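You operate a simulated robot arm through the tools that you are given. There is no shell and no other tool. Be economical: measure what you need, move in short steps, check, and stop when the job is done.

The job below is to be done with a simulated two-armed robot. You get a single attempt, and the scene is never put back.

TASK
Close the drawer of the window bench. Put the S cream label from the top of the window bench on the front lane of the belt and the M cream label on the right end of the grey overlocker's table. Fetch the olive rack cone and stand it on the front lane of the belt. Close the turntable. Take the grey thread cone from the top of the trims bench and put it in the green tray. Set the feed lever of the cream overlocker to 0.7. Pick up the black thread cone from the left end of the cream overlocker's table with one hand, pass it to the other hand and put it on the top of the table beside the linker. Turn the blue dial of the grey overlocker to 6. The order is free. Set down upright: olive rack cone, grey thread cone, black thread cone. The turntable goes clockwise seen from above.

Only the result counts: the job must be done as asked and must still hold three seconds after the hand-in. Knocking over, shifting, dropping, spilling or breaking anything else fails it.

THE ROBOT
Two 6-joint arms with two-finger grippers on one trunk, on a base that drives. Base frame: it is fixed to the floor where the robot stands at the start and does not move with it; the origin is under the middle of the robot, x ahead of it, y to its left, z up. Lengths are in m, angles in degrees, forces in N, time in s.
The left shoulder is at the start at [0.03, 0.178, 0.963], the right one opposite. With the tool pointing down near the work surface each hand reaches from about 0.42 to 0.84 m from the robot's upright axis, wherever it stands, measured 20 degrees to its own side. Places, roughly: black thread cone [-0.25, 1.25, 0.75]; blue dial of the grey overlocker [1, 2.3, 1]; cream label [0.75, -0.5, 0.75]; drawer of the window bench [0.7, -0.1, 0.7]; feed lever of the cream overlocker [0.2, 0.9, 0.9]; front lane of the belt (40x17 cm) [-1.96, -1.66, 0.76]; green tray inside (24x30 cm) [-3.34, -1.62, 0.8]; grey thread cone [1, 0.75, 0.75]; olive rack cone [0.75, 0.75, 1]; right end of the grey overlocker's table (20x27 cm [1.3, 2.14, 0.76]; top of the table beside the linker [1.5, 2.9, 0.8]; turntable [1.4, 0.8, 0.8]. Payload 2.54 kg a hand.
The TCP of each hand is the grasp point between the finger pads, 0.03 m short of the fingertips. In the tool frame z runs along the fingers and y along their closing line. The gripper opens to 0.116 m. The gripper's body begins 0.095 m behind the TCP.
Orientation is told as [roll, pitch, yaw] about the base's x, y, z axes, in that order, counted from this pose: with the fingers straight down and closing along the base's y, the tool's x points along the base's -x, its y along +y and its z along -z.

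THE INTERFACE
- The arms move only by the tool move_arm. It takes "left_motion", "right_motion" or both (then of equal length, played together; a hand with none holds still); each is a list of rows, each a list of 7 numbers: the shift along the tool's x, y, z in cm, then the turn, a rotation vector about the tool's x, y, z in degrees, then the gripper command, from -1 (shut) to 1 (fully open), values between in proportion. In form: [[x, y, z, rx, ry, rz, hand], ...]. A call has 1 to 12 rows; each row shifts and turns the commanded pose from where the row before left it, along the tool's axes as they then stand. Each row takes 0.2 s and may step no farther than 0.05 m and 8.6 degrees from the row before; otherwise, or with a gripper value out of range, the whole call is refused. A pose out of reach is approached as far as the arm can. The call stops where the force on the tool passes 40 N (or 10 N more than at its start, if that is more) or the arm is blocked; 0.2 s more then pass. Each finger travels about 0.153 m/s and halts on what it meets, pressing with about 32 N; the grip force reading is that of the motor and also rises with nothing between the fingers. The clock runs only during rows and for 0.2 s after the last one: add rows that do not move to give the fingers time. The reply holds the time, the measured pose of the TCP, the force on the tool along the base axes, the opening and the grip force, in the units named above and with some noise, with the torque about the TCP (base axes, N m) and any sound that the robot's microphone picked up, and new pictures: "views" is both (left out), scene, wrist or none (wrist: the cameras of the hands that moved).
- Cameras (640 x 400 px; columns grow to the right, rows downward): "scene" is now at [0.026, 0.0385, 1.6722]; the picture's right is [0.57, -0.82, 0.00], its down [-0.70, -0.49, -0.52] and it looks along [0.42, 0.30, -0.86] (base axes); focal length 253 px, centre (320, 200). "left" rides on the left gripper at [0.069, 0.015, -0.122] in its tool frame; the picture's right is [-0.21, 0.98, 0.00], its down [-0.83, -0.18, -0.53] and it looks along [-0.52, -0.11, 0.85] (tool axes); focal length 251 px, centre (320, 200). "right" rides on the right gripper at [0.069, -0.015, -0.122] in its tool frame; the picture's right is [0.21, 0.98, 0.00], its down [-0.83, 0.18, -0.53] and it looks along [-0.52, 0.11, 0.85] (tool axes); focal length 251 px, centre (320, 200). There is no depth. A picture from a camera that has moved, and an enlarged one, comes with that camera's place and axes in the base frame and with its lens.
- slide_trunk(by): slides the trunk up (or, below 0, down) by that many m; the arms and the scene camera ride with it, the base frame stays. It gives what a move gives, with no picture.
- steer(legs): drives the robot by 1 to 6 legs, each [ahead, left, turn to the left] in m, m and degrees, along the robot's own axes; the way and the turn of a leg run together, so that a leg with both is an arc; at most 1.5 m and 180 degrees a leg. The arms and the cameras ride along, it lands a little off, and it stops where it bumps. It gives what a move gives, and a new picture of the scene camera.
- pan_tilt(pan, tilt): turns the head with the scene camera to pan (to the left, within 143 degrees either way) and tilt (down, from -29 to 69), counted from straight ahead of the robot. It gives what a move gives, and a new picture of the scene camera.
- close_up(camera, box): a new picture of the part [left, top, right, bottom] of that camera's present view, enlarged. It takes no simulated time.
- job_done(): hands the job in; it is judged then, once.

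Go step by step. Nothing tells you exact positions but the pictures and the camera data: compare them with the known pose of the tool, close in by small moves and look again before you grip or let go. The budget is 217 turns and 260 pictures, counting those below and the enlarged ones. Unless the task says otherwise, let go and move clear before handing in.

The tools are called after "Call:" as name(argument=value, ...) on one line, values as JSON. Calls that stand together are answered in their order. move_arm: Moves the arms, as the interface text tells. Its arguments: {"type":"object","properties":{"left_motion":{"type":"array"},"right_motion":{"type":"array"},"views":{"type":"string","enum":["both","scene","wrist","none"]}},"required":[]} The other tools are called the same way: slide_trunk (by) slides the trunk up or down; steer (legs) drives the base; pan_tilt (pan, tilt) turns the head that bears the scene camera; close_up (camera, box) takes an enlarged picture of a part of a camera's view; job_done () hands the job in.

At the start:

```text
clock: 0.0
left_ee_pos: [0.3992, 0.3571, 1.047]
left_ee_rot: [0.0, 0.0, -0.1]
left_force: [0.4, 0.6, -0.6]
left_torque: [0.0, 0.0, -0.04]
left_opening: 0.116
left_grasp_force: 0.2
right_ee_pos: [0.4285, -0.0294, 1.1095]
right_ee_rot: [0.1, 0.0, 0.1]
right_force: [-1.1, 0.1, 0.6]
right_torque: [-0.03, 0.03, -0.01]
right_opening: 0.116
right_grasp_force: 0.1
trunk travel left (down, up): [-0.175, 0.365]
robot x, y, heading: [-0.0011, 0.0, 0.1]
head pan, tilt: [35.0, 58.8]
```

scene: 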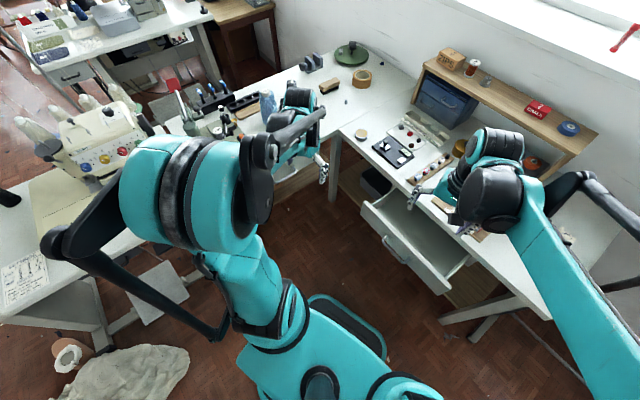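
right: 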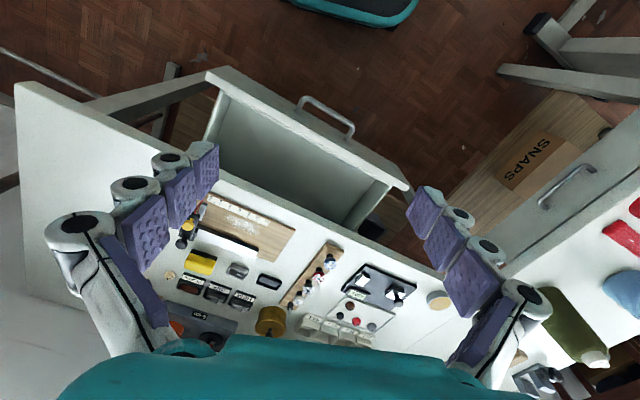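
left: 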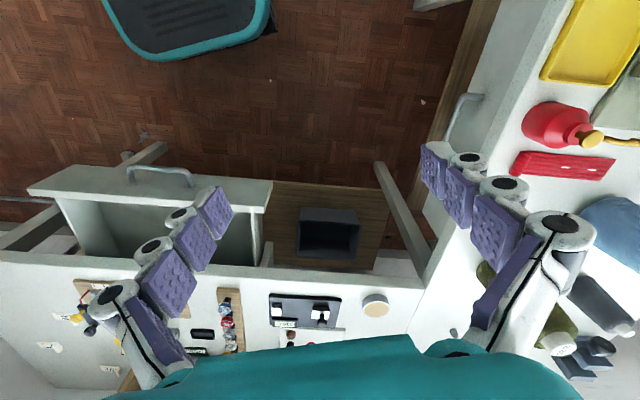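

I see the window bench with its open drawer ahead-right, a trims bench ahead, and the cream overlocker to the left. I'll look around with the head first.

Call:
pan_tilt(pan=0, tilt=45)

Call:
pan_tilt(pan=-35, tilt=45)

Call:
pan_tilt(pan=40, tilt=30)

Call:
pan_tilt(pan=90, tilt=35)

Call:
pan_tilt(pan=-140, tilt=20)

Call:
pan_tilt(pan=140, tilt=25)

```text
clock: 1.0
left_ee_pos: [0.398, 0.3566, 1.0475]
left_ee_rot: [0.0, 0.0, 0.0]
left_force: [-0.4, 0.2, 0.1]
left_torque: [-0.01, 0.02, -0.01]
left_opening: 0.1161
left_grasp_force: 0.1
right_ee_pos: [0.4282, -0.0305, 1.1102]
right_ee_rot: [0.0, 0.1, 0.0]
right_force: [-0.2, 0.6, 0.4]
right_torque: [-0.04, 0.01, 0.01]
right_opening: 0.1161
right_grasp_force: 0.0
trunk travel left (down, up): [-0.175, 0.365]
robot x, y, heading: [0.0008, -0.0022, 0.1]
head pan, tilt: [0.0, 45.0]
camera scene: at [0.0516, -0.0004, 1.6903], right [0.0, -1.0, 0.0], down [-0.71, 0.0, -0.71], along [0.71, 0.0, -0.71], focal length 253 px, centre (320, 200)
```

scene: 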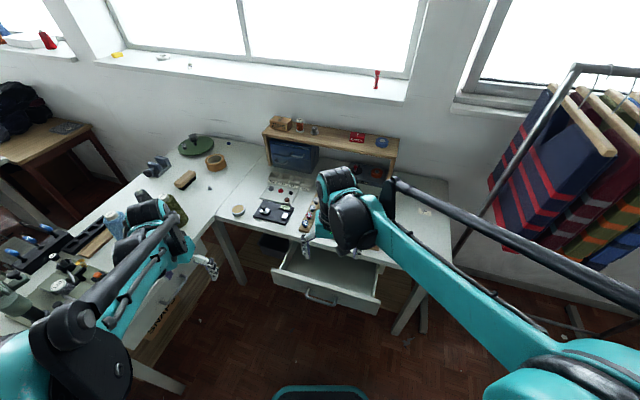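

```text
clock: 2.0
left_ee_pos: [0.4004, 0.3563, 1.0477]
left_ee_rot: [0.1, 0.0, 0.0]
left_force: [0.8, 0.4, -0.7]
left_torque: [0.03, 0.01, 0.01]
left_opening: 0.116
left_grasp_force: 0.0
right_ee_pos: [0.4288, -0.0311, 1.1093]
right_ee_rot: [-0.1, 0.1, 0.0]
right_force: [0.3, -0.5, 0.4]
right_torque: [0.04, -0.01, -0.01]
right_opening: 0.1157
right_grasp_force: 0.1
trunk travel left (down, up): [-0.175, 0.365]
robot x, y, heading: [0.0042, 0.0006, -0.1]
head pan, tilt: [-35.0, 45.0]
camera scene: at [0.037, -0.0471, 1.6903], right [-0.57, -0.82, 0.0], down [-0.58, 0.41, -0.71], along [0.58, -0.41, -0.71], focal length 253 px, centre (320, 200)
```

scene: 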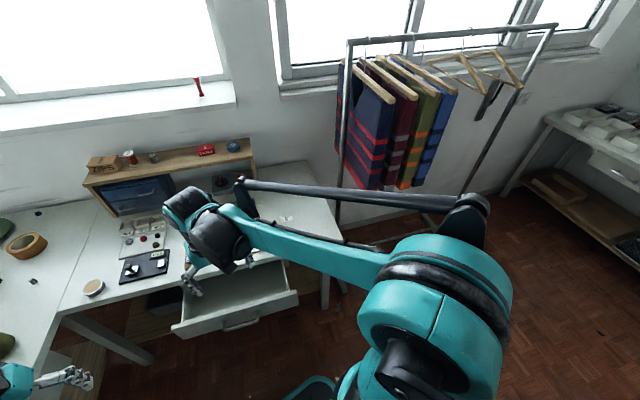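

```text
clock: 3.5
left_ee_pos: [0.3991, 0.3564, 1.0466]
left_ee_rot: [0.0, 0.0, 0.0]
left_force: [0.5, -0.6, -0.6]
left_torque: [0.05, 0.03, -0.04]
left_opening: 0.1158
left_grasp_force: 0.0
right_ee_pos: [0.4284, -0.0319, 1.109]
right_ee_rot: [0.0, 0.0, 0.0]
right_force: [0.1, -0.3, 0.7]
right_torque: [-0.02, 0.01, -0.06]
right_opening: 0.1161
right_grasp_force: 0.1
trunk travel left (down, up): [-0.175, 0.365]
robot x, y, heading: [0.0003, 0.0009, 0.0]
head pan, tilt: [40.0, 30.0]
camera scene: at [0.0396, 0.0576, 1.7129], right [0.64, -0.77, 0.0], down [-0.38, -0.32, -0.87], along [0.66, 0.56, -0.5], focal length 253 px, centre (320, 200)
```

scene: 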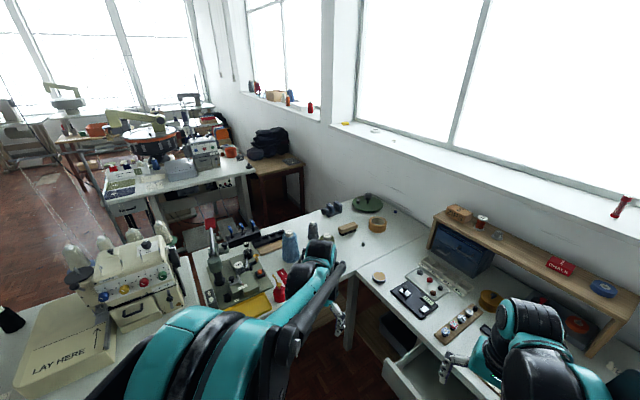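

```text
clock: 4.7
left_ee_pos: [0.3986, 0.3571, 1.0482]
left_ee_rot: [-0.1, 0.0, 0.0]
left_force: [-0.5, -0.3, -0.9]
left_torque: [0.04, -0.01, -0.01]
left_opening: 0.1159
left_grasp_force: 0.1
right_ee_pos: [0.4289, -0.0314, 1.1093]
right_ee_rot: [0.0, 0.0, 0.0]
right_force: [0.7, 0.0, -0.5]
right_torque: [-0.01, -0.02, -0.03]
right_opening: 0.1159
right_grasp_force: 0.0
trunk travel left (down, up): [-0.175, 0.365]
robot x, y, heading: [-0.0036, -0.0005, 0.3]
head pan, tilt: [90.0, 35.0]
camera scene: at [-0.0296, 0.0876, 1.7051], right [1.0, 0.0, 0.0], down [0.0, -0.57, -0.82], along [0.0, 0.82, -0.57], focal length 253 px, centre (320, 200)
```

scene: 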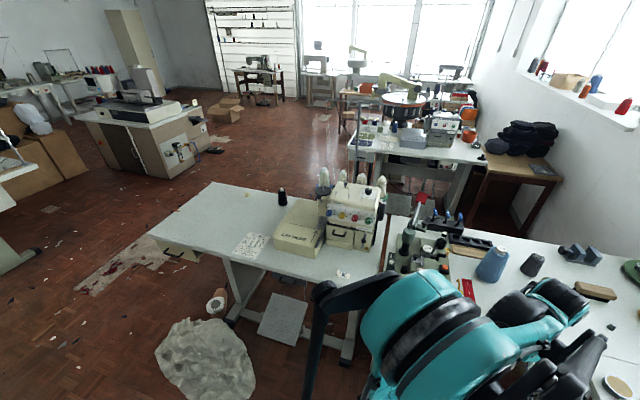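

```text
clock: 8.0
left_ee_pos: [0.3993, 0.3569, 1.0475]
left_ee_rot: [0.1, 0.0, 0.0]
left_force: [-0.8, 0.0, 1.0]
left_torque: [0.02, 0.01, -0.02]
left_opening: 0.116
left_grasp_force: 0.0
right_ee_pos: [0.4279, -0.031, 1.1098]
right_ee_rot: [0.0, -0.1, 0.1]
right_force: [-0.1, 0.0, -0.6]
right_torque: [0.02, 0.01, 0.02]
right_opening: 0.1159
right_grasp_force: 0.1
trunk travel left (down, up): [-0.175, 0.365]
robot x, y, heading: [-0.0002, 0.0011, -0.1]
head pan, tilt: [-140.0, 20.0]
camera scene: at [-0.101, -0.0604, 1.729], right [-0.64, 0.77, 0.0], down [0.26, 0.22, -0.94], along [-0.72, -0.6, -0.34], focal length 253 px, centre (320, 200)
```

scene: 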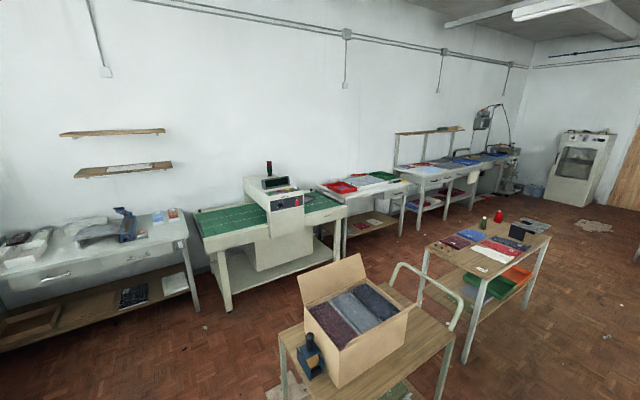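

```text
clock: 11.8
left_ee_pos: [0.3977, 0.356, 1.048]
left_ee_rot: [0.0, 0.1, -0.1]
left_force: [0.5, 0.4, -0.3]
left_torque: [-0.04, 0.02, -0.03]
left_opening: 0.116
left_grasp_force: 0.1
right_ee_pos: [0.4288, -0.0306, 1.1106]
right_ee_rot: [0.0, 0.0, 0.0]
right_force: [0.5, 0.2, 0.5]
right_torque: [0.0, 0.02, 0.03]
right_opening: 0.1161
right_grasp_force: 0.1
trunk travel left (down, up): [-0.175, 0.365]
robot x, y, heading: [0.0011, -0.0003, -0.1]
head pan, tilt: [140.0, 25.0]
camera scene: at [-0.1002, 0.0587, 1.7209], right [0.64, 0.77, 0.0], down [0.32, -0.27, -0.91], along [-0.69, 0.58, -0.42], focal length 253 px, centre (320, 200)
```

scene: 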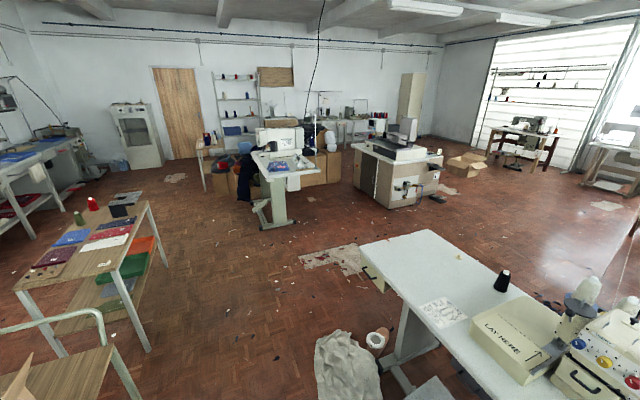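

The drawer sticks out about 0.2 m and the bench is yawed by roughly -20°. I'll shift right and turn to face it, then look down at it.

Call:
steer(legs=[[0, -0.2, 0], [0, 0, -20]])

Call:
pan_tilt(pan=0, tilt=55)

Call:
close_up(camera="right", box=[0, 0, 640, 400])

```text
clock: 14.5
left_ee_pos: [0.4956, 0.0019, 1.0473]
left_ee_rot: [0.0, -0.1, -19.6]
left_force: [0.1, -0.9, -0.3]
left_torque: [0.01, -0.02, -0.06]
left_opening: 0.1158
left_grasp_force: 0.1
right_ee_pos: [0.3927, -0.3729, 1.1099]
right_ee_rot: [0.0, 0.0, -19.6]
right_force: [0.3, -0.9, 1.1]
right_torque: [-0.02, -0.01, 0.04]
right_opening: 0.1158
right_grasp_force: 0.1
trunk travel left (down, up): [-0.175, 0.365]
robot x, y, heading: [-0.0023, -0.201, -19.8]
head pan, tilt: [140.0, 25.0]
camera scene: at [-0.0746, -0.1116, 1.7209], right [0.86, 0.51, 0.0], down [0.21, -0.36, -0.91], along [-0.46, 0.78, -0.42], focal length 253 px, centre (320, 200)
```

scene: 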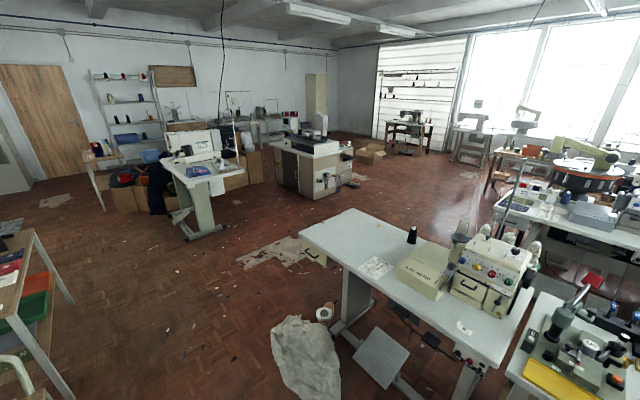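

```text
clock: 16.7
left_ee_pos: [0.4958, 0.0015, 1.048]
left_ee_rot: [0.0, 0.0, -19.7]
left_force: [-0.3, 1.0, 1.2]
left_torque: [0.01, -0.01, 0.01]
left_opening: 0.1162
left_grasp_force: 0.2
right_ee_pos: [0.3935, -0.3731, 1.1103]
right_ee_rot: [0.0, 0.0, -19.6]
right_force: [0.2, -0.4, -1.1]
right_torque: [0.0, -0.02, -0.01]
right_opening: 0.116
right_grasp_force: 0.1
trunk travel left (down, up): [-0.175, 0.365]
robot x, y, heading: [0.0018, -0.201, -19.8]
head pan, tilt: [0.0, 55.0]
camera scene: at [0.04, -0.2148, 1.6769], right [-0.34, -0.94, 0.0], down [-0.77, 0.27, -0.57], along [0.54, -0.19, -0.82], focal length 253 px, centre (320, 200)
```

scene: 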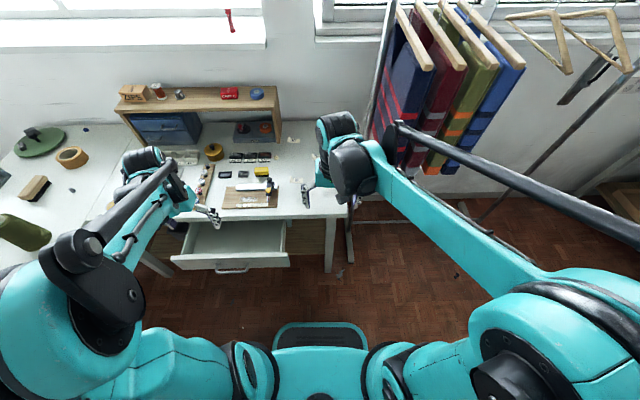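

```text
1.00 times, centred on (320, 200) of right (not enlarged: the box is as wide or as high as the picture)
camera zoom: at [0.3237, -0.362, 1.2325], right [0.13, 0.99, 0.0], down [0.84, -0.11, 0.53], along [0.53, -0.07, -0.85], focal length 251 px, centre (320, 200)
```

zoom: 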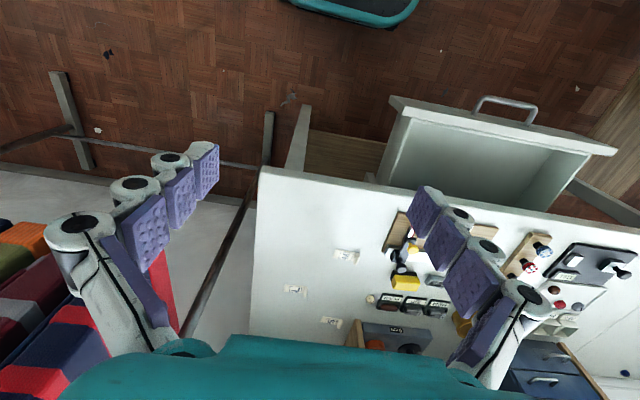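

Bench yaw ≈ -19°, drawer face about 0.176 m proud of the bench edge. I'll lower the closed left hand in front of the drawer face, beside the handle.

Call:
move_arm(left_motion=[[3, 3.2, 0, 0, 0, 0, -1], [0, 3.2, 0, 0, 0, 0, -1], [0, 3.2, 0, 0, 0, 0, -1], [0, 0, 5, 0, 0, 0, -1], [0, 0, 5, 0, 0, 0, -1], [0, 0, 5, 0, 0, 0, -1], [0, 0, 5, 0, 0, 0, -1], [0, 0, 5, 0, 0, 0, -1]], views="both")

Call:
close_up(camera="right", box=[260, 230, 420, 330])

```text
clock: 18.5
left_ee_pos: [0.5041, 0.1038, 0.7972]
left_ee_rot: [-0.1, 0.2, -19.7]
left_force: [0.3, -0.6, -0.1]
left_torque: [-0.03, 0.03, -0.03]
left_opening: 0.0
left_grasp_force: 29.1
left hand out of reach, approached as far as the arm can: row 8
right_ee_pos: [0.393, -0.3718, 1.1087]
right_ee_rot: [0.0, 0.1, -19.7]
right_force: [1.4, -0.4, -0.7]
right_torque: [0.0, 0.05, -0.01]
right_opening: 0.1159
right_grasp_force: 0.1
trunk travel left (down, up): [-0.175, 0.365]
robot x, y, heading: [0.0015, -0.2014, -19.7]
head pan, tilt: [0.0, 55.0]
camera scene: at [0.0419, -0.214, 1.6768], right [-0.34, -0.94, 0.0], down [-0.77, 0.27, -0.57], along [0.54, -0.19, -0.82], focal length 253 px, centre (320, 200)
camera left: at [0.4453, 0.142, 0.9188], right [0.53, 0.85, 0.0], down [0.72, -0.45, 0.53], along [0.45, -0.28, -0.85], focal length 251 px, centre (320, 200)
```

scene: 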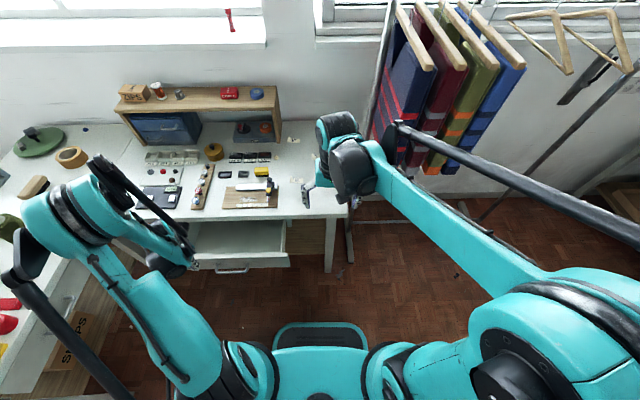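
left: 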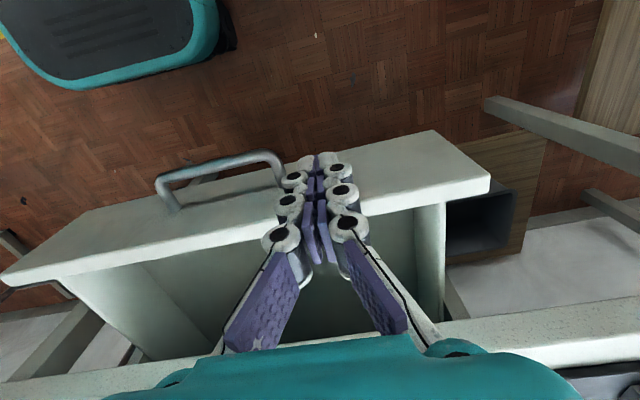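

```text
4.00 times, centred on (340, 280) of right
camera zoom: at [0.3251, -0.3614, 1.2322], right [0.13, 0.99, 0.0], down [0.84, -0.11, 0.53], along [0.53, -0.07, -0.85], focal length 1006 px, centre (240, -120)
```

zoom: 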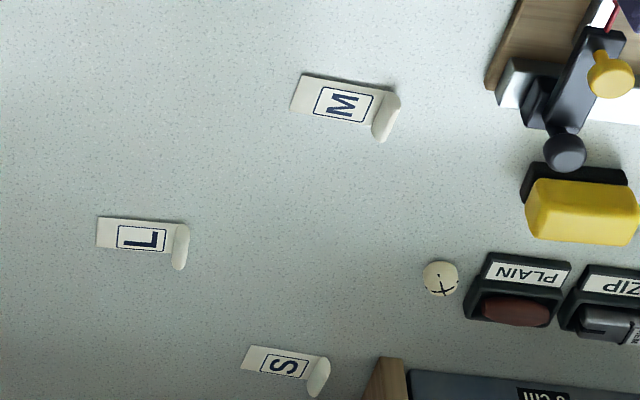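

The camera sees the drawer's outer face (top ≈0.73, bottom ≈0.60), and my fingers stand in front of it, clear of the handle. I'll lower the trunk 0.1 m and push.

Call:
slide_trunk(by=-0.1)

Call:
move_arm(left_motion=[[-3, 0, 0, 0, 0, 0, -1], [-3, 0, 0, 0, 0, 0, -1], [-3, 0, 0, 0, 0, 0, -1], [-3, 0, 0, 0, 0, 0, -1], [-3, 0, 0, 0, 0, 0, -1], [-2, 0, 0, 0, 0, 0, -1], [-2, 0, 0, 0, 0, 0, -1]], views="both")

```text
clock: 19.8
left_ee_pos: [0.5024, 0.1025, 0.6991]
left_ee_rot: [-0.1, 0.1, -19.5]
left_force: [-0.6, 0.1, -0.3]
left_torque: [-0.02, -0.03, 0.01]
left_opening: 0.0003
left_grasp_force: 28.4
right_ee_pos: [0.3936, -0.3723, 1.0102]
right_ee_rot: [0.0, 0.1, -19.5]
right_force: [-0.6, 0.3, -0.4]
right_torque: [-0.01, -0.02, 0.05]
right_opening: 0.116
right_grasp_force: 0.0
trunk travel left (down, up): [-0.075, 0.465]
robot x, y, heading: [-0.0006, -0.1953, -19.6]
head pan, tilt: [0.0, 55.0]
```

```text
clock: 21.4
left_ee_pos: [0.6654, 0.0482, 0.6985]
left_ee_rot: [-0.1, 0.7, -19.0]
left_force: [-12.2, -0.1, 1.9]
left_torque: [0.02, -1.32, 0.43]
left_opening: 0.0002
left_grasp_force: 28.9
right_ee_pos: [0.3942, -0.3725, 1.0096]
right_ee_rot: [0.1, 0.1, -19.5]
right_force: [1.3, -0.3, 0.2]
right_torque: [-0.03, 0.02, -0.01]
right_opening: 0.116
right_grasp_force: 0.0
trunk travel left (down, up): [-0.075, 0.465]
robot x, y, heading: [-0.0004, -0.201, -19.4]
head pan, tilt: [0.0, 55.0]
stopped in row 7 (left hand): the force on the tool passed its limit at 55 N (the readings are from after the stop); the commanded pose is now the measured one
camera scene: at [0.039, -0.215, 1.5767], right [-0.33, -0.94, 0.0], down [-0.77, 0.27, -0.57], along [0.54, -0.19, -0.82], focal length 253 px, centre (320, 200)
camera left: at [0.6077, 0.0857, 0.8209], right [0.52, 0.85, -0.01], down [0.73, -0.44, 0.52], along [0.44, -0.28, -0.85], focal length 251 px, centre (320, 200)
```

scene: 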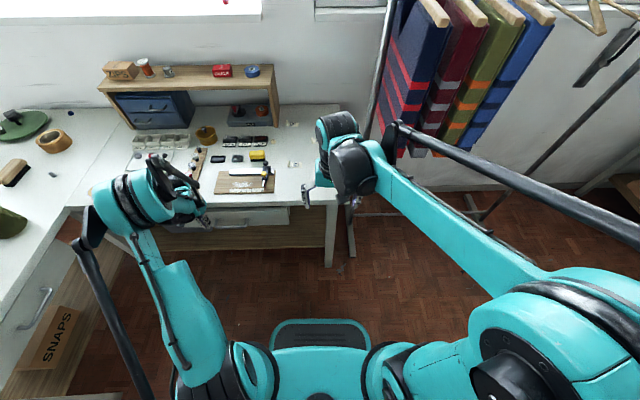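
left: 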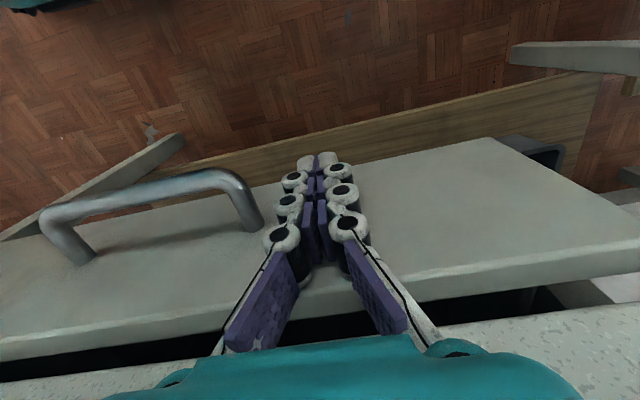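

The push stopped at 55 N with a thin gap still visible. I'll push again gently to see whether it's at its stop.

Call:
move_arm(left_motion=[[-0.5, 0, 0, 0, 0, 0, -1], [-0.5, 0, 0, 0, 0, 0, -1], [-0.5, 0, 0, 0, 0, 0, -1], [-0.5, 0, 0, 0, 0, 0, -1], [-0.5, 0, 0, 0, 0, 0, -1], [-0.5, 0, 0, 0, 0, 0, -1], [-0.5, 0, 0, 0, 0, 0, -1], [-0.5, 0, 0, 0, 0, 0, -1]], views="wrist")

```text
clock: 21.8
left_ee_pos: [0.6646, 0.0483, 0.6982]
left_ee_rot: [-0.3, 0.9, -18.8]
left_force: [-12.2, 1.3, 1.8]
left_torque: [-0.02, -1.28, 0.41]
left_opening: 0.0
left_grasp_force: 28.6
right_ee_pos: [0.3914, -0.3728, 1.0104]
right_ee_rot: [-0.1, -0.1, -19.4]
right_force: [-0.3, -0.1, 0.1]
right_torque: [-0.03, 0.05, 0.0]
right_opening: 0.1161
right_grasp_force: 0.1
trunk travel left (down, up): [-0.075, 0.465]
robot x, y, heading: [-0.0034, -0.2043, -19.4]
head pan, tilt: [0.0, 55.0]
stopped in row 1 (left hand): the force on the tool passed its limit at 50 N (the readings are from after the stop); the commanded pose is now the measured one
camera left: at [0.6079, 0.0856, 0.8211], right [0.52, 0.85, -0.01], down [0.73, -0.44, 0.52], along [0.44, -0.28, -0.85], focal length 251 px, centre (320, 200)
```

left: 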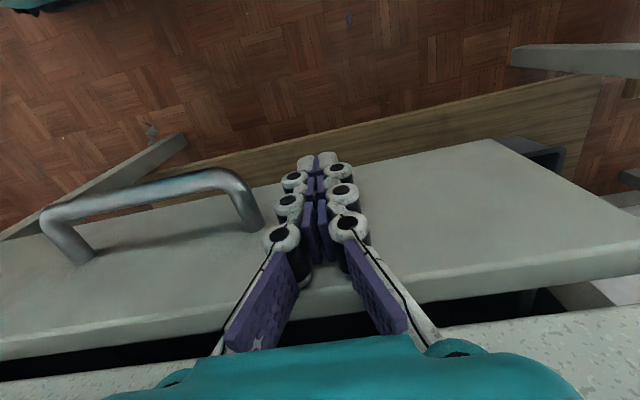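

The torque reading puts the contact about 0.107 m above the TCP. So the gripper body met the bench edge, and the bench top is probably nearer z≈0.80. I'll back off, rise 5 cm and push again.

Call:
move_arm(left_motion=[[2, 0, 0, 0, 0, 0, -1], [0, 0, -2.5, 0, 0, 0, -1], [0, 0, -2.5, 0, 0, 0, -1], [-1.5, 0, 0, 0, 0, 0, -1], [-1, 0, 0, 0, 0, 0, -1], [-1, 0, 0, 0, 0, 0, -1], [-1, 0, 0, 0, 0, 0, -1], [-1, 0, 0, 0, 0, 0, -1], [-1, 0, 0, 0, 0, 0, -1], [-1, 0, 0, 0, 0, 0, -1]], views="wrist")

```text
clock: 23.3
left_ee_pos: [0.6798, 0.0442, 0.7479]
left_ee_rot: [-0.5, 1.7, -18.7]
left_force: [-10.5, 2.2, 1.4]
left_torque: [-0.23, -0.39, 0.04]
left_opening: 0.0
left_grasp_force: 28.7
right_ee_pos: [0.3923, -0.3731, 1.0099]
right_ee_rot: [-0.1, 0.0, -19.4]
right_force: [0.4, 1.2, -0.4]
right_torque: [-0.03, 0.06, -0.02]
right_opening: 0.1162
right_grasp_force: 0.1
trunk travel left (down, up): [-0.075, 0.465]
robot x, y, heading: [-0.0022, -0.196, -19.3]
head pan, tilt: [0.0, 55.0]
stopped in row 7 (left hand): the force on the tool passed its limit at 51 N (the readings are from after the stop); the commanded pose is now the measured one
camera left: at [0.6248, 0.0811, 0.8711], right [0.52, 0.86, -0.01], down [0.74, -0.44, 0.51], along [0.43, -0.27, -0.86], focal length 251 px, centre (320, 200)
```

left: 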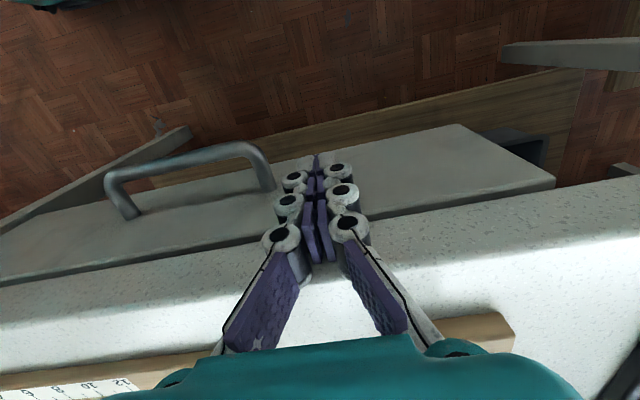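

The drawer looks nearly flush, but this contact is at the finger knuckles against the bench edge. I'll tilt the fingertips forward and press the face below the edge to make sure.

Call:
move_arm(left_motion=[[4, 0, 0, 0, 0, 0, -1], [0, 0, 2, 0, -8.5, 0, -1], [0, 0, 1.5, 0, -8.5, 0, -1], [0, 0, 0, 0, -8.5, 0, -1], [0, 0, 0, 0, -8.5, 0, -1], [-0.83, 0, 0.56, 0, 0, 0, -1], [-0.83, 0, 0.56, 0, 0, 0, -1], [-0.83, 0, 0.56, 0, 0, 0, -1], [-0.83, 0, 0.56, 0, 0, 0, -1], [-0.83, 0, 0.56, 0, 0, 0, -1], [-0.83, 0, 0.56, 0, 0, 0, -1]], views="wrist")

```text
clock: 25.4
left_ee_pos: [0.6791, 0.0452, 0.7105]
left_ee_rot: [-0.6, -31.8, -18.5]
left_force: [-12.3, 2.6, 2.0]
left_torque: [-0.01, 0.17, 0.03]
left_opening: 0.0061
left_grasp_force: 28.2
right_ee_pos: [0.3918, -0.3707, 1.0089]
right_ee_rot: [-0.1, -0.1, -19.4]
right_force: [0.4, 0.3, -0.1]
right_torque: [0.03, 0.05, 0.02]
right_opening: 0.1162
right_grasp_force: 0.0
trunk travel left (down, up): [-0.075, 0.465]
robot x, y, heading: [-0.0031, -0.2024, -19.2]
head pan, tilt: [0.0, 55.0]
stopped in row 10 (left hand): the force on the tool passed its limit at 50 N (the readings are from after the stop); the commanded pose is now the measured one
camera left: at [0.5693, 0.0994, 0.7776], right [0.49, 0.87, 0.1], down [0.34, -0.3, 0.89], along [0.8, -0.4, -0.44], focal length 251 px, centre (320, 200)
```

left: 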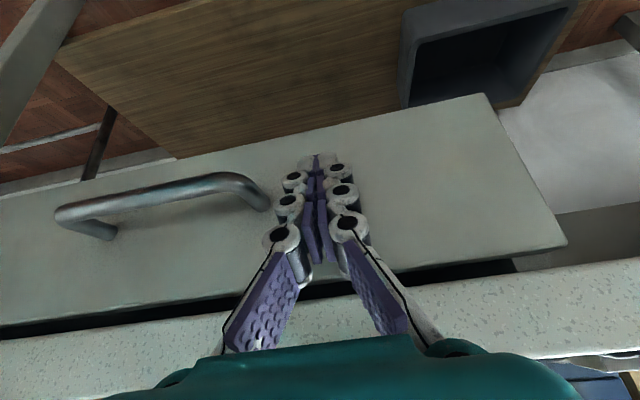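

Tip contact at a hard 50 N, so the drawer is shut. I'll retreat the left hand and bring the right hand over the M label.

Call:
move_arm(left_motion=[[4, 0, -2.8, 0, 0, 0, -1], [0, 0, 0, 0, 8.5, 0, -1], [0, 0, 0, 0, 8.5, 0, -1], [0, 0, 0, 0, 8.5, 0, -1], [2, 0, -3, 0, 8, 0, -1], [2, 0, -5, 0, 0, 0, -1], [2, 0, -5, 0, 0, 0, -1], [0, 0, -5, 0, 0, 0, -1]], right_motion=[[0, 0, 0, 0, 0, 0, 1], [0, 0, 0, 0, 0, 0, 1], [-4.5, 2.5, 0, 0, 0, 0, 1], [-4.5, 2.5, 0, 0, 0, 0, 1], [-4.5, 2.5, 0, 0, 0, 0, 1], [-4.5, 2.5, 0, 0, 0, 0, 1], [-4.5, 2.5, 0, 0, 0, 0, 1], [-4.5, 2.5, 0, 0, 0, 0, 1]], views="both")

```text
refused: row 3 steps farther than a row can; nothing moved
```

Call:
move_arm(left_motion=[[4, 0, -2.8, 0, 0, 0, -1], [0, 0, 0, 0, 8.5, 0, -1], [0, 0, 0, 0, 8.5, 0, -1], [0, 0, 0, 0, 8.5, 0, -1], [2, 0, -3, 0, 8, 0, -1], [2, 0, -4, 0, 0, 0, -1], [2, 0, -4, 0, 0, 0, -1], [0, 0, -4, 0, 0, 0, -1], [0, 0, -4, 0, 0, 0, -1]], right_motion=[[0, 0, 0, 0, 0, 0, 1], [0, 0, 0, 0, 0, 0, 1], [-4, 2.2, 0, 0, 0, 0, 1], [-4, 2.2, 0, 0, 0, 0, 1], [-4, 2.2, 0, 0, 0, 0, 1], [-4, 2.2, 0, 0, 0, 0, 1], [-4, 2.2, 0, 0, 0, 0, 1], [-4, 2.2, 0, 0, 0, 0, 1], [-4, 2.2, 0, 0, 0, 0, 1]], views="both")

```text
clock: 27.4
left_ee_pos: [0.5875, 0.0826, 0.9039]
left_ee_rot: [-0.5, 1.8, -18.7]
left_force: [0.5, 0.7, -1.0]
left_torque: [0.01, 0.07, 0.0]
left_opening: 0.0
left_grasp_force: 28.7
left hand out of reach, approached as far as the arm can: row 1
right_ee_pos: [0.7071, -0.3184, 1.0059]
right_ee_rot: [0.0, 0.1, -19.5]
right_force: [0.4, 0.5, -0.2]
right_torque: [0.03, 0.06, 0.0]
right_opening: 0.1157
right_grasp_force: 0.0
trunk travel left (down, up): [-0.075, 0.465]
robot x, y, heading: [0.0005, -0.1961, -19.3]
head pan, tilt: [0.0, 55.0]
camera scene: at [0.0408, -0.2147, 1.5766], right [-0.33, -0.94, 0.0], down [-0.77, 0.27, -0.57], along [0.54, -0.19, -0.82], focal length 253 px, centre (320, 200)
camera right: at [0.6381, -0.3077, 1.1305], right [0.12, 0.99, 0.0], down [0.84, -0.1, 0.53], along [0.53, -0.07, -0.85], focal length 251 px, centre (320, 200)
camera left: at [0.5313, 0.1188, 1.0278], right [0.52, 0.86, -0.02], down [0.74, -0.44, 0.51], along [0.43, -0.27, -0.86], focal length 251 px, centre (320, 200)
```

scene: 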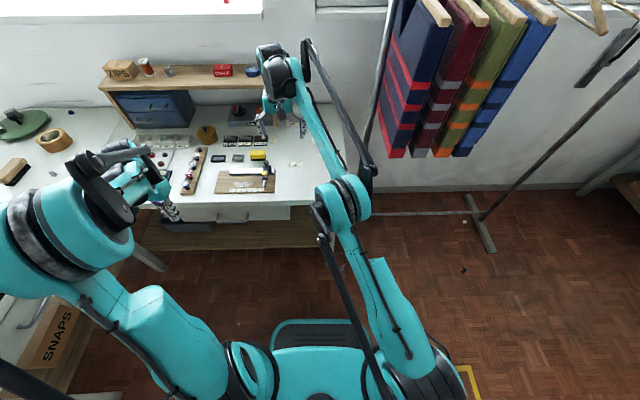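
right: 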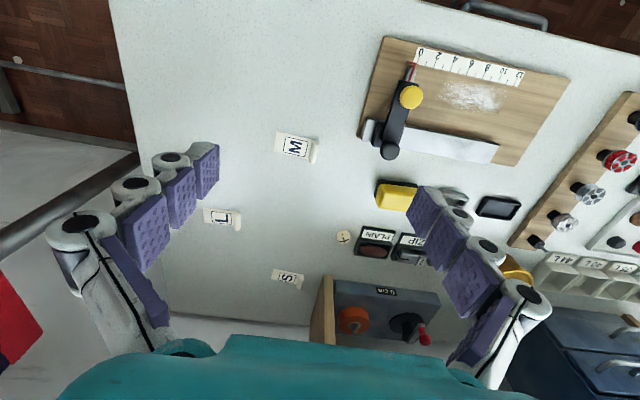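
left: 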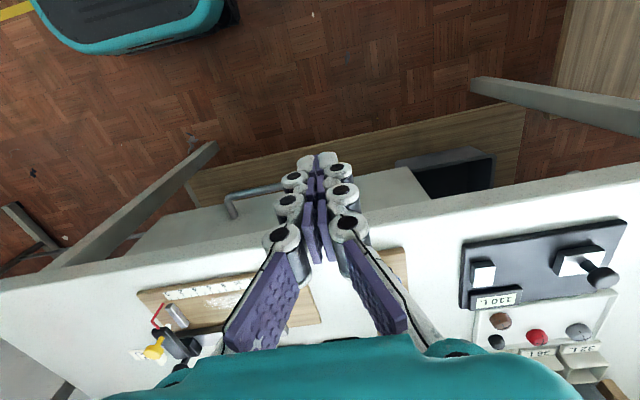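

Triangulated: bench top ≈0.80, M tab ≈(0.758,-0.331), S tab ≈(1.01,-0.393). I'll zoom on the M label's shape.

Call:
close_up(camera="right", box=[260, 120, 340, 170])

Call:
close_up(camera="right", box=[260, 255, 340, 305])

```text
8.00 times, centred on (300, 145) of right
camera zoom: at [0.6381, -0.3077, 1.1305], right [0.12, 0.99, 0.0], down [0.84, -0.1, 0.53], along [0.53, -0.07, -0.85], focal length 2012 px, centre (480, 640)
```

zoom: 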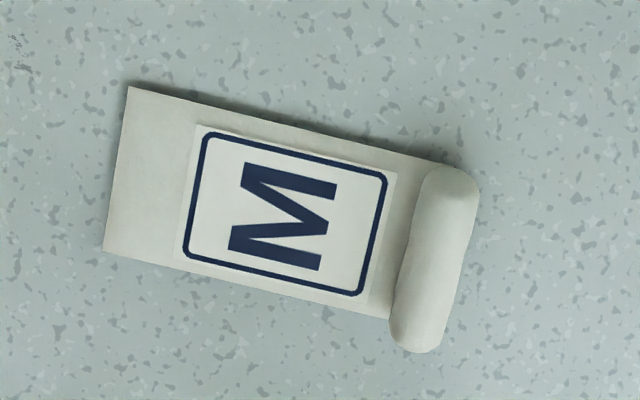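

```text
8.00 times, centred on (300, 280) of right
camera zoom: at [0.6381, -0.3077, 1.1305], right [0.12, 0.99, 0.0], down [0.84, -0.1, 0.53], along [0.53, -0.07, -0.85], focal length 2012 px, centre (480, -440)
```

zoom: 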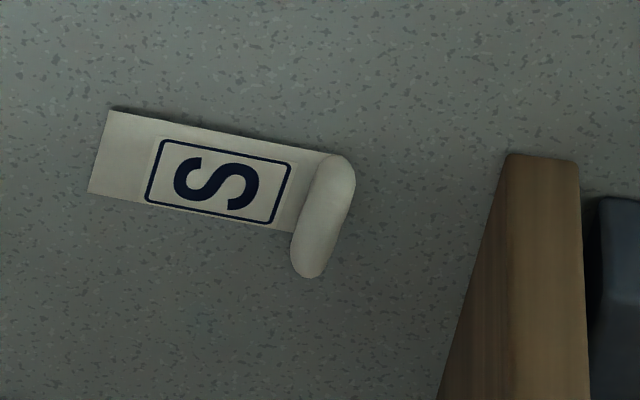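

The label ends in a rolled edge (~1 cm thick), and its axis is nearly along my closing line. I'll descend over the M roll.

Call:
move_arm(right_motion=[[-3, 0.3, 0, 0, 0, 4, -0.14], [-2.8, 0.3, 0, 0, 0, 0, -0.14], [0, 0, 4, 0, 0, 0, -0.14], [0, 0, 4, 0, 0, 0, -0.14], [0, 0, 4, 0, 0, 0, -0.14], [0, 0, 3.6, 0, 0, 0, -0.14]], views="wrist")

```text
clock: 28.8
left_ee_pos: [0.5858, 0.0811, 0.9058]
left_ee_rot: [-0.5, 1.6, -18.7]
left_force: [0.5, 0.0, 0.1]
left_torque: [0.01, -0.04, -0.03]
left_opening: 0.0001
left_grasp_force: 28.8
right_ee_pos: [0.7152, -0.3369, 0.8365]
right_ee_rot: [0.0, 0.0, -23.4]
right_force: [-0.3, 0.0, -0.4]
right_torque: [0.01, 0.04, -0.01]
right_opening: 0.0496
right_grasp_force: 0.1
right hand out of reach, approached as far as the arm can: row 1, 2
trunk travel left (down, up): [-0.075, 0.465]
robot x, y, heading: [-0.0017, -0.1939, -19.3]
head pan, tilt: [0.0, 55.0]
camera right: at [0.6463, -0.32, 0.9608], right [0.19, 0.98, 0.0], down [0.83, -0.16, 0.53], along [0.52, -0.1, -0.85], focal length 251 px, centre (320, 200)
```

right: 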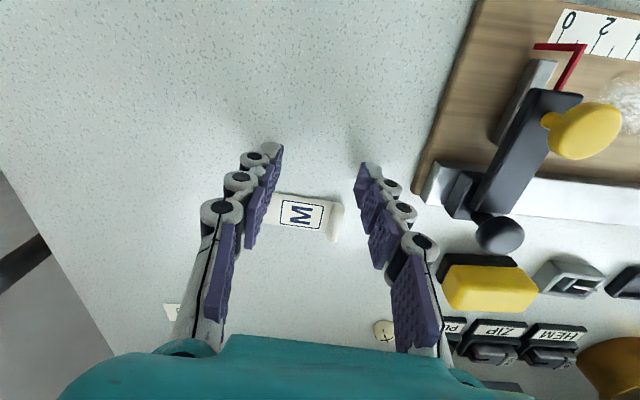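

I'll lift 2 cm, shift onto the roll, and lower.

Call:
move_arm(right_motion=[[0, 0, -2, 0, 0, 0, -0.14], [-2, 1.3, 0, 0, 0, 0, -0.14], [-1.9, 1.3, 0, 0, 0, 0, -0.14], [0, 0, 2, 0, 0, 0, -0.14]], views="wrist")

```text
clock: 29.8
left_ee_pos: [0.5863, 0.0822, 0.9029]
left_ee_rot: [-0.6, 1.7, -18.8]
left_force: [0.7, -0.2, 0.4]
left_torque: [0.01, 0.06, 0.0]
left_opening: 0.0
left_grasp_force: 29.1
right_ee_pos: [0.7435, -0.3315, 0.8348]
right_ee_rot: [0.0, -0.1, -23.4]
right_force: [0.3, 0.8, -0.2]
right_torque: [0.0, 0.03, 0.01]
right_opening: 0.0497
right_grasp_force: 0.0
right hand out of reach, approached as far as the arm can: row 3
trunk travel left (down, up): [-0.075, 0.465]
robot x, y, heading: [0.0007, -0.201, -19.2]
head pan, tilt: [0.0, 55.0]
camera right: at [0.6751, -0.3161, 0.9588], right [0.19, 0.98, 0.0], down [0.83, -0.16, 0.53], along [0.52, -0.1, -0.85], focal length 251 px, centre (320, 200)
```

right: 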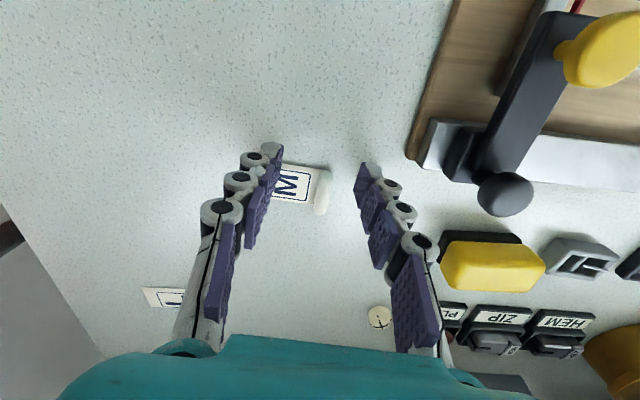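

The arm is at its reach limit, so I'll lift both hands, drive 0.12 m forward and re-approach.

Call:
move_arm(right_motion=[[0, 0, -4, 0, 0, 0, -0.14], [5, 0, -2, 0, 0, 0, -0.14], [5, 0, 0, 0, 0, 0, -0.14]], left_motion=[[0, 0, -4, 0, 0, 0, -1], [4, 0, -2, 0, 0, 0, -1], [4, 0, 0, 0, 0, 0, -1]], views="none")

Call:
steer(legs=[[0.12, 0, 0]])

Call:
close_up(camera="right", box=[0, 0, 640, 400])

```text
refused: row 2 steps farther than a row can; nothing moved
```

```text
clock: 31.1
left_ee_pos: [0.6982, 0.0447, 0.9035]
left_ee_rot: [-0.6, 1.8, -18.6]
left_force: [1.0, -0.6, -1.7]
left_torque: [0.03, 0.06, -0.01]
left_opening: 0.0002
left_grasp_force: 28.7
right_ee_pos: [0.8571, -0.3703, 0.8352]
right_ee_rot: [0.0, 0.1, -23.3]
right_force: [0.5, -0.3, -0.5]
right_torque: [0.02, 0.02, -0.02]
right_opening: 0.0497
right_grasp_force: 0.1
trunk travel left (down, up): [-0.075, 0.465]
robot x, y, heading: [0.1087, -0.2392, -19.4]
head pan, tilt: [0.0, 55.0]
camera scene: at [0.1528, -0.2541, 1.5768], right [-0.33, -0.94, 0.0], down [-0.77, 0.27, -0.57], along [0.54, -0.19, -0.82], focal length 253 px, centre (320, 200)
```

scene: 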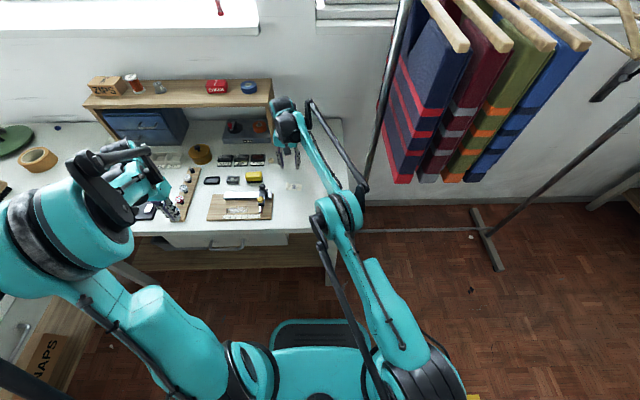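

```text
1.00 times, centred on (320, 200) of right (not enlarged: the box is as wide or as high as the picture)
camera zoom: at [0.7879, -0.3542, 0.9583], right [0.19, 0.98, 0.0], down [0.83, -0.16, 0.53], along [0.52, -0.1, -0.85], focal length 251 px, centre (320, 200)
```

zoom: 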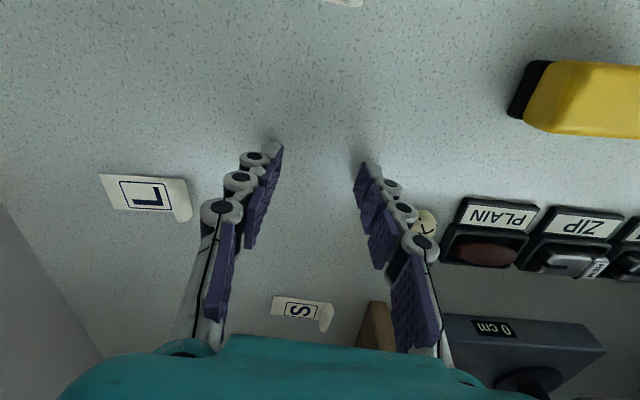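

The arm call was refused (step too long) but the drive ran; the fingers straddled the label, so probably no harm. I'll lift and come back to view M.

Call:
move_arm(right_motion=[[0, 0, -4, 0, 0, 0, -0.14], [4, 0, 0, 0, 0, 0, -0.14], [4, 0, 0, 0, 0, 0, -0.14]], left_motion=[[0, 0, -4, 0, 0, 0, -1], [4, 0, 0, 0, 0, 0, -1], [4, 0, 0, 0, 0, 0, -1]], views="wrist")

```text
clock: 31.9
left_ee_pos: [0.6212, 0.0694, 0.9476]
left_ee_rot: [-0.5, 1.6, -18.6]
left_force: [-0.7, -0.5, 0.8]
left_torque: [0.02, -0.03, 0.01]
left_opening: 0.0
left_grasp_force: 28.3
right_ee_pos: [0.7769, -0.3376, 0.8759]
right_ee_rot: [0.0, -0.2, -23.3]
right_force: [-0.7, -0.1, 0.7]
right_torque: [-0.02, -0.02, -0.04]
right_opening: 0.0498
right_grasp_force: 0.0
right hand out of reach, approached as far as the arm can: row 1
trunk travel left (down, up): [-0.075, 0.465]
robot x, y, heading: [0.1132, -0.2414, -19.3]
head pan, tilt: [0.0, 55.0]
camera right: at [0.7077, -0.3224, 0.9992], right [0.19, 0.98, 0.0], down [0.83, -0.16, 0.54], along [0.53, -0.1, -0.84], focal length 251 px, centre (320, 200)
camera left: at [0.5656, 0.1066, 1.0707], right [0.52, 0.86, -0.01], down [0.74, -0.44, 0.51], along [0.43, -0.27, -0.86], focal length 251 px, centre (320, 200)
```

right: 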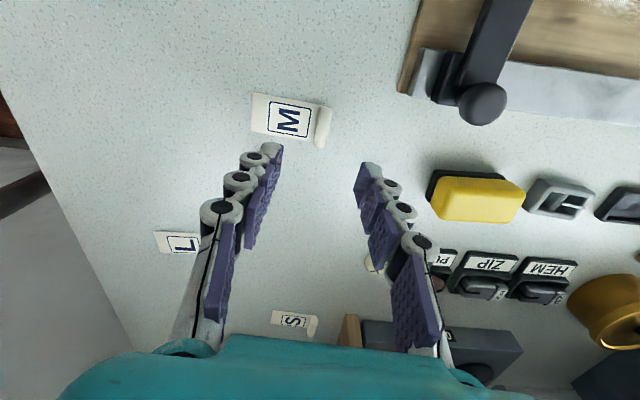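
left: 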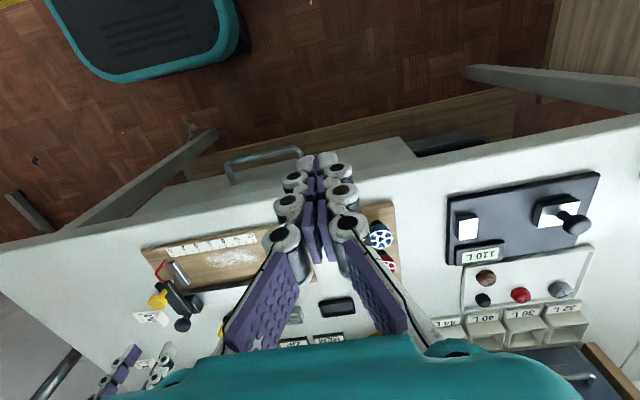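

M hasn't moved. I'll align and go down, then grip.

Call:
move_arm(right_motion=[[1.45, 0.1, 2, 0, 0, 0, -0.14], [0, 0, 1.5, 0, 0, 0, -0.14], [0, 0, 0.8, 0, 0, 0, -0.14]], views="wrist")

```text
clock: 32.6
left_ee_pos: [0.6227, 0.0686, 0.9463]
left_ee_rot: [-0.5, 1.6, -18.6]
left_force: [0.5, -1.0, -0.7]
left_torque: [-0.01, 0.01, 0.01]
left_opening: 0.0
left_grasp_force: 29.0
right_ee_pos: [0.7654, -0.3315, 0.8322]
right_ee_rot: [0.0, 0.0, -23.2]
right_force: [0.4, 0.3, 2.1]
right_torque: [-0.04, 0.04, -0.02]
right_opening: 0.0498
right_grasp_force: 0.1
trunk travel left (down, up): [-0.075, 0.465]
robot x, y, heading: [0.1104, -0.2391, -19.2]
head pan, tilt: [0.0, 55.0]
camera right: at [0.6966, -0.316, 0.9554], right [0.19, 0.98, 0.0], down [0.83, -0.16, 0.53], along [0.52, -0.1, -0.85], focal length 251 px, centre (320, 200)
```

right: 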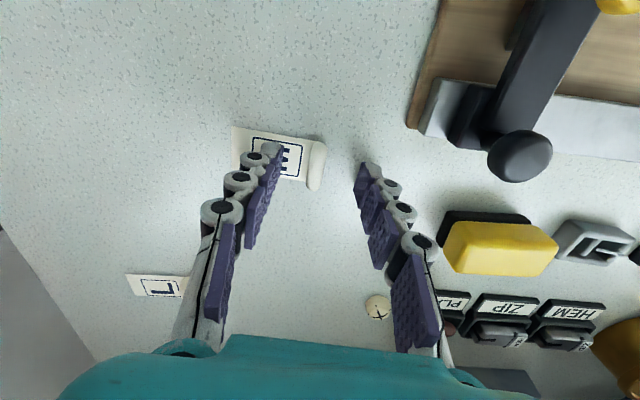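

Call:
move_arm(right_motion=[[0, 0, 0, 0, 0, 0, -1], [0, 0, 0, 0, 0, 0, -1], [0, 0, 0, 0, 0, 0, -1], [0, 0, -4, 0, 0, 0, -1], [0, 0, -4, 0, 0, 0, -1]], views="wrist")

```text
clock: 33.9
left_ee_pos: [0.6224, 0.0692, 0.9459]
left_ee_rot: [-0.6, 1.7, -18.7]
left_force: [0.1, -0.4, -1.4]
left_torque: [-0.04, 0.01, -0.04]
left_opening: 0.0
left_grasp_force: 28.7
right_ee_pos: [0.7644, -0.3303, 0.9143]
right_ee_rot: [0.0, 0.0, -23.3]
right_force: [0.1, 0.2, 0.6]
right_torque: [0.0, -0.01, 0.01]
right_opening: 0.0072
right_grasp_force: 31.5
trunk travel left (down, up): [-0.075, 0.465]
robot x, y, heading: [0.1106, -0.2387, -19.3]
head pan, tilt: [0.0, 55.0]
camera right: at [0.6954, -0.3141, 1.0373], right [0.19, 0.98, 0.0], down [0.83, -0.16, 0.53], along [0.52, -0.1, -0.85], focal length 251 px, centre (320, 200)
```

right: 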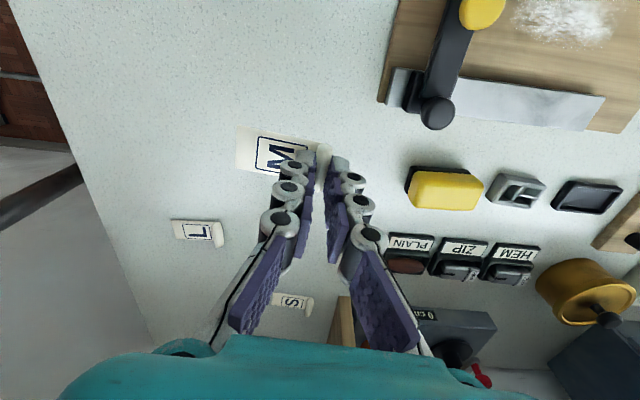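

M is held in the right hand. I'll tuck both hands back and up before driving to the cream overlocker for its lever.

Call:
move_arm(right_motion=[[0, 0, -4.5, 0, 0, 0, -1], [0, 0, -4.5, 0, 0, 0, -1], [4.5, 0, -2, 0, 0, 0, -1], [4.5, 0, -2, 0, 0, 0, -1], [4.5, 0, 0, 0, 0, 0, -1], [4.5, 0, 0, 0, 0, 0, -1], [4.5, 0, 0, 0, 0, 0, -1]], left_motion=[[0, 0, -4.5, 0, 0, 0, -1], [0, 0, -4.5, 0, 0, 0, -1], [3, 0, -2, 0, 0, 0, -1], [3, 0, -2, 0, 0, 0, -1], [3, 0, 0, 0, 0, 0, -1], [0, 0, 0, 0, 0, 0, -1], [0, 0, 0, 0, 0, 0, -1]], views="none")

Call:
slide_trunk(by=0.15)

```text
clock: 35.5
left_ee_pos: [0.5399, 0.0981, 1.0794]
left_ee_rot: [-0.5, 1.6, -18.6]
left_force: [-0.2, 1.3, 0.3]
left_torque: [0.01, -0.01, 0.01]
left_opening: 0.0
left_grasp_force: 28.9
right_ee_pos: [0.5569, -0.2443, 1.0462]
right_ee_rot: [0.0, 0.0, -23.3]
right_force: [-0.3, -0.4, 0.9]
right_torque: [-0.01, -0.03, -0.02]
right_opening: 0.0068
right_grasp_force: 31.8
trunk travel left (down, up): [-0.075, 0.465]
robot x, y, heading: [0.1083, -0.2367, -19.3]
head pan, tilt: [0.0, 55.0]
```

```text
clock: 37.2
left_ee_pos: [0.5415, 0.0989, 1.2286]
left_ee_rot: [-0.5, 1.7, -18.6]
left_force: [0.4, 0.1, 0.5]
left_torque: [-0.02, 0.01, 0.02]
left_opening: 0.0
left_grasp_force: 28.3
right_ee_pos: [0.5591, -0.2446, 1.1963]
right_ee_rot: [0.0, 0.1, -23.3]
right_force: [-0.6, 0.2, -0.6]
right_torque: [0.0, 0.01, -0.02]
right_opening: 0.0068
right_grasp_force: 32.2
trunk travel left (down, up): [-0.225, 0.315]
robot x, y, heading: [0.1092, -0.2399, -19.3]
head pan, tilt: [0.0, 55.0]
```

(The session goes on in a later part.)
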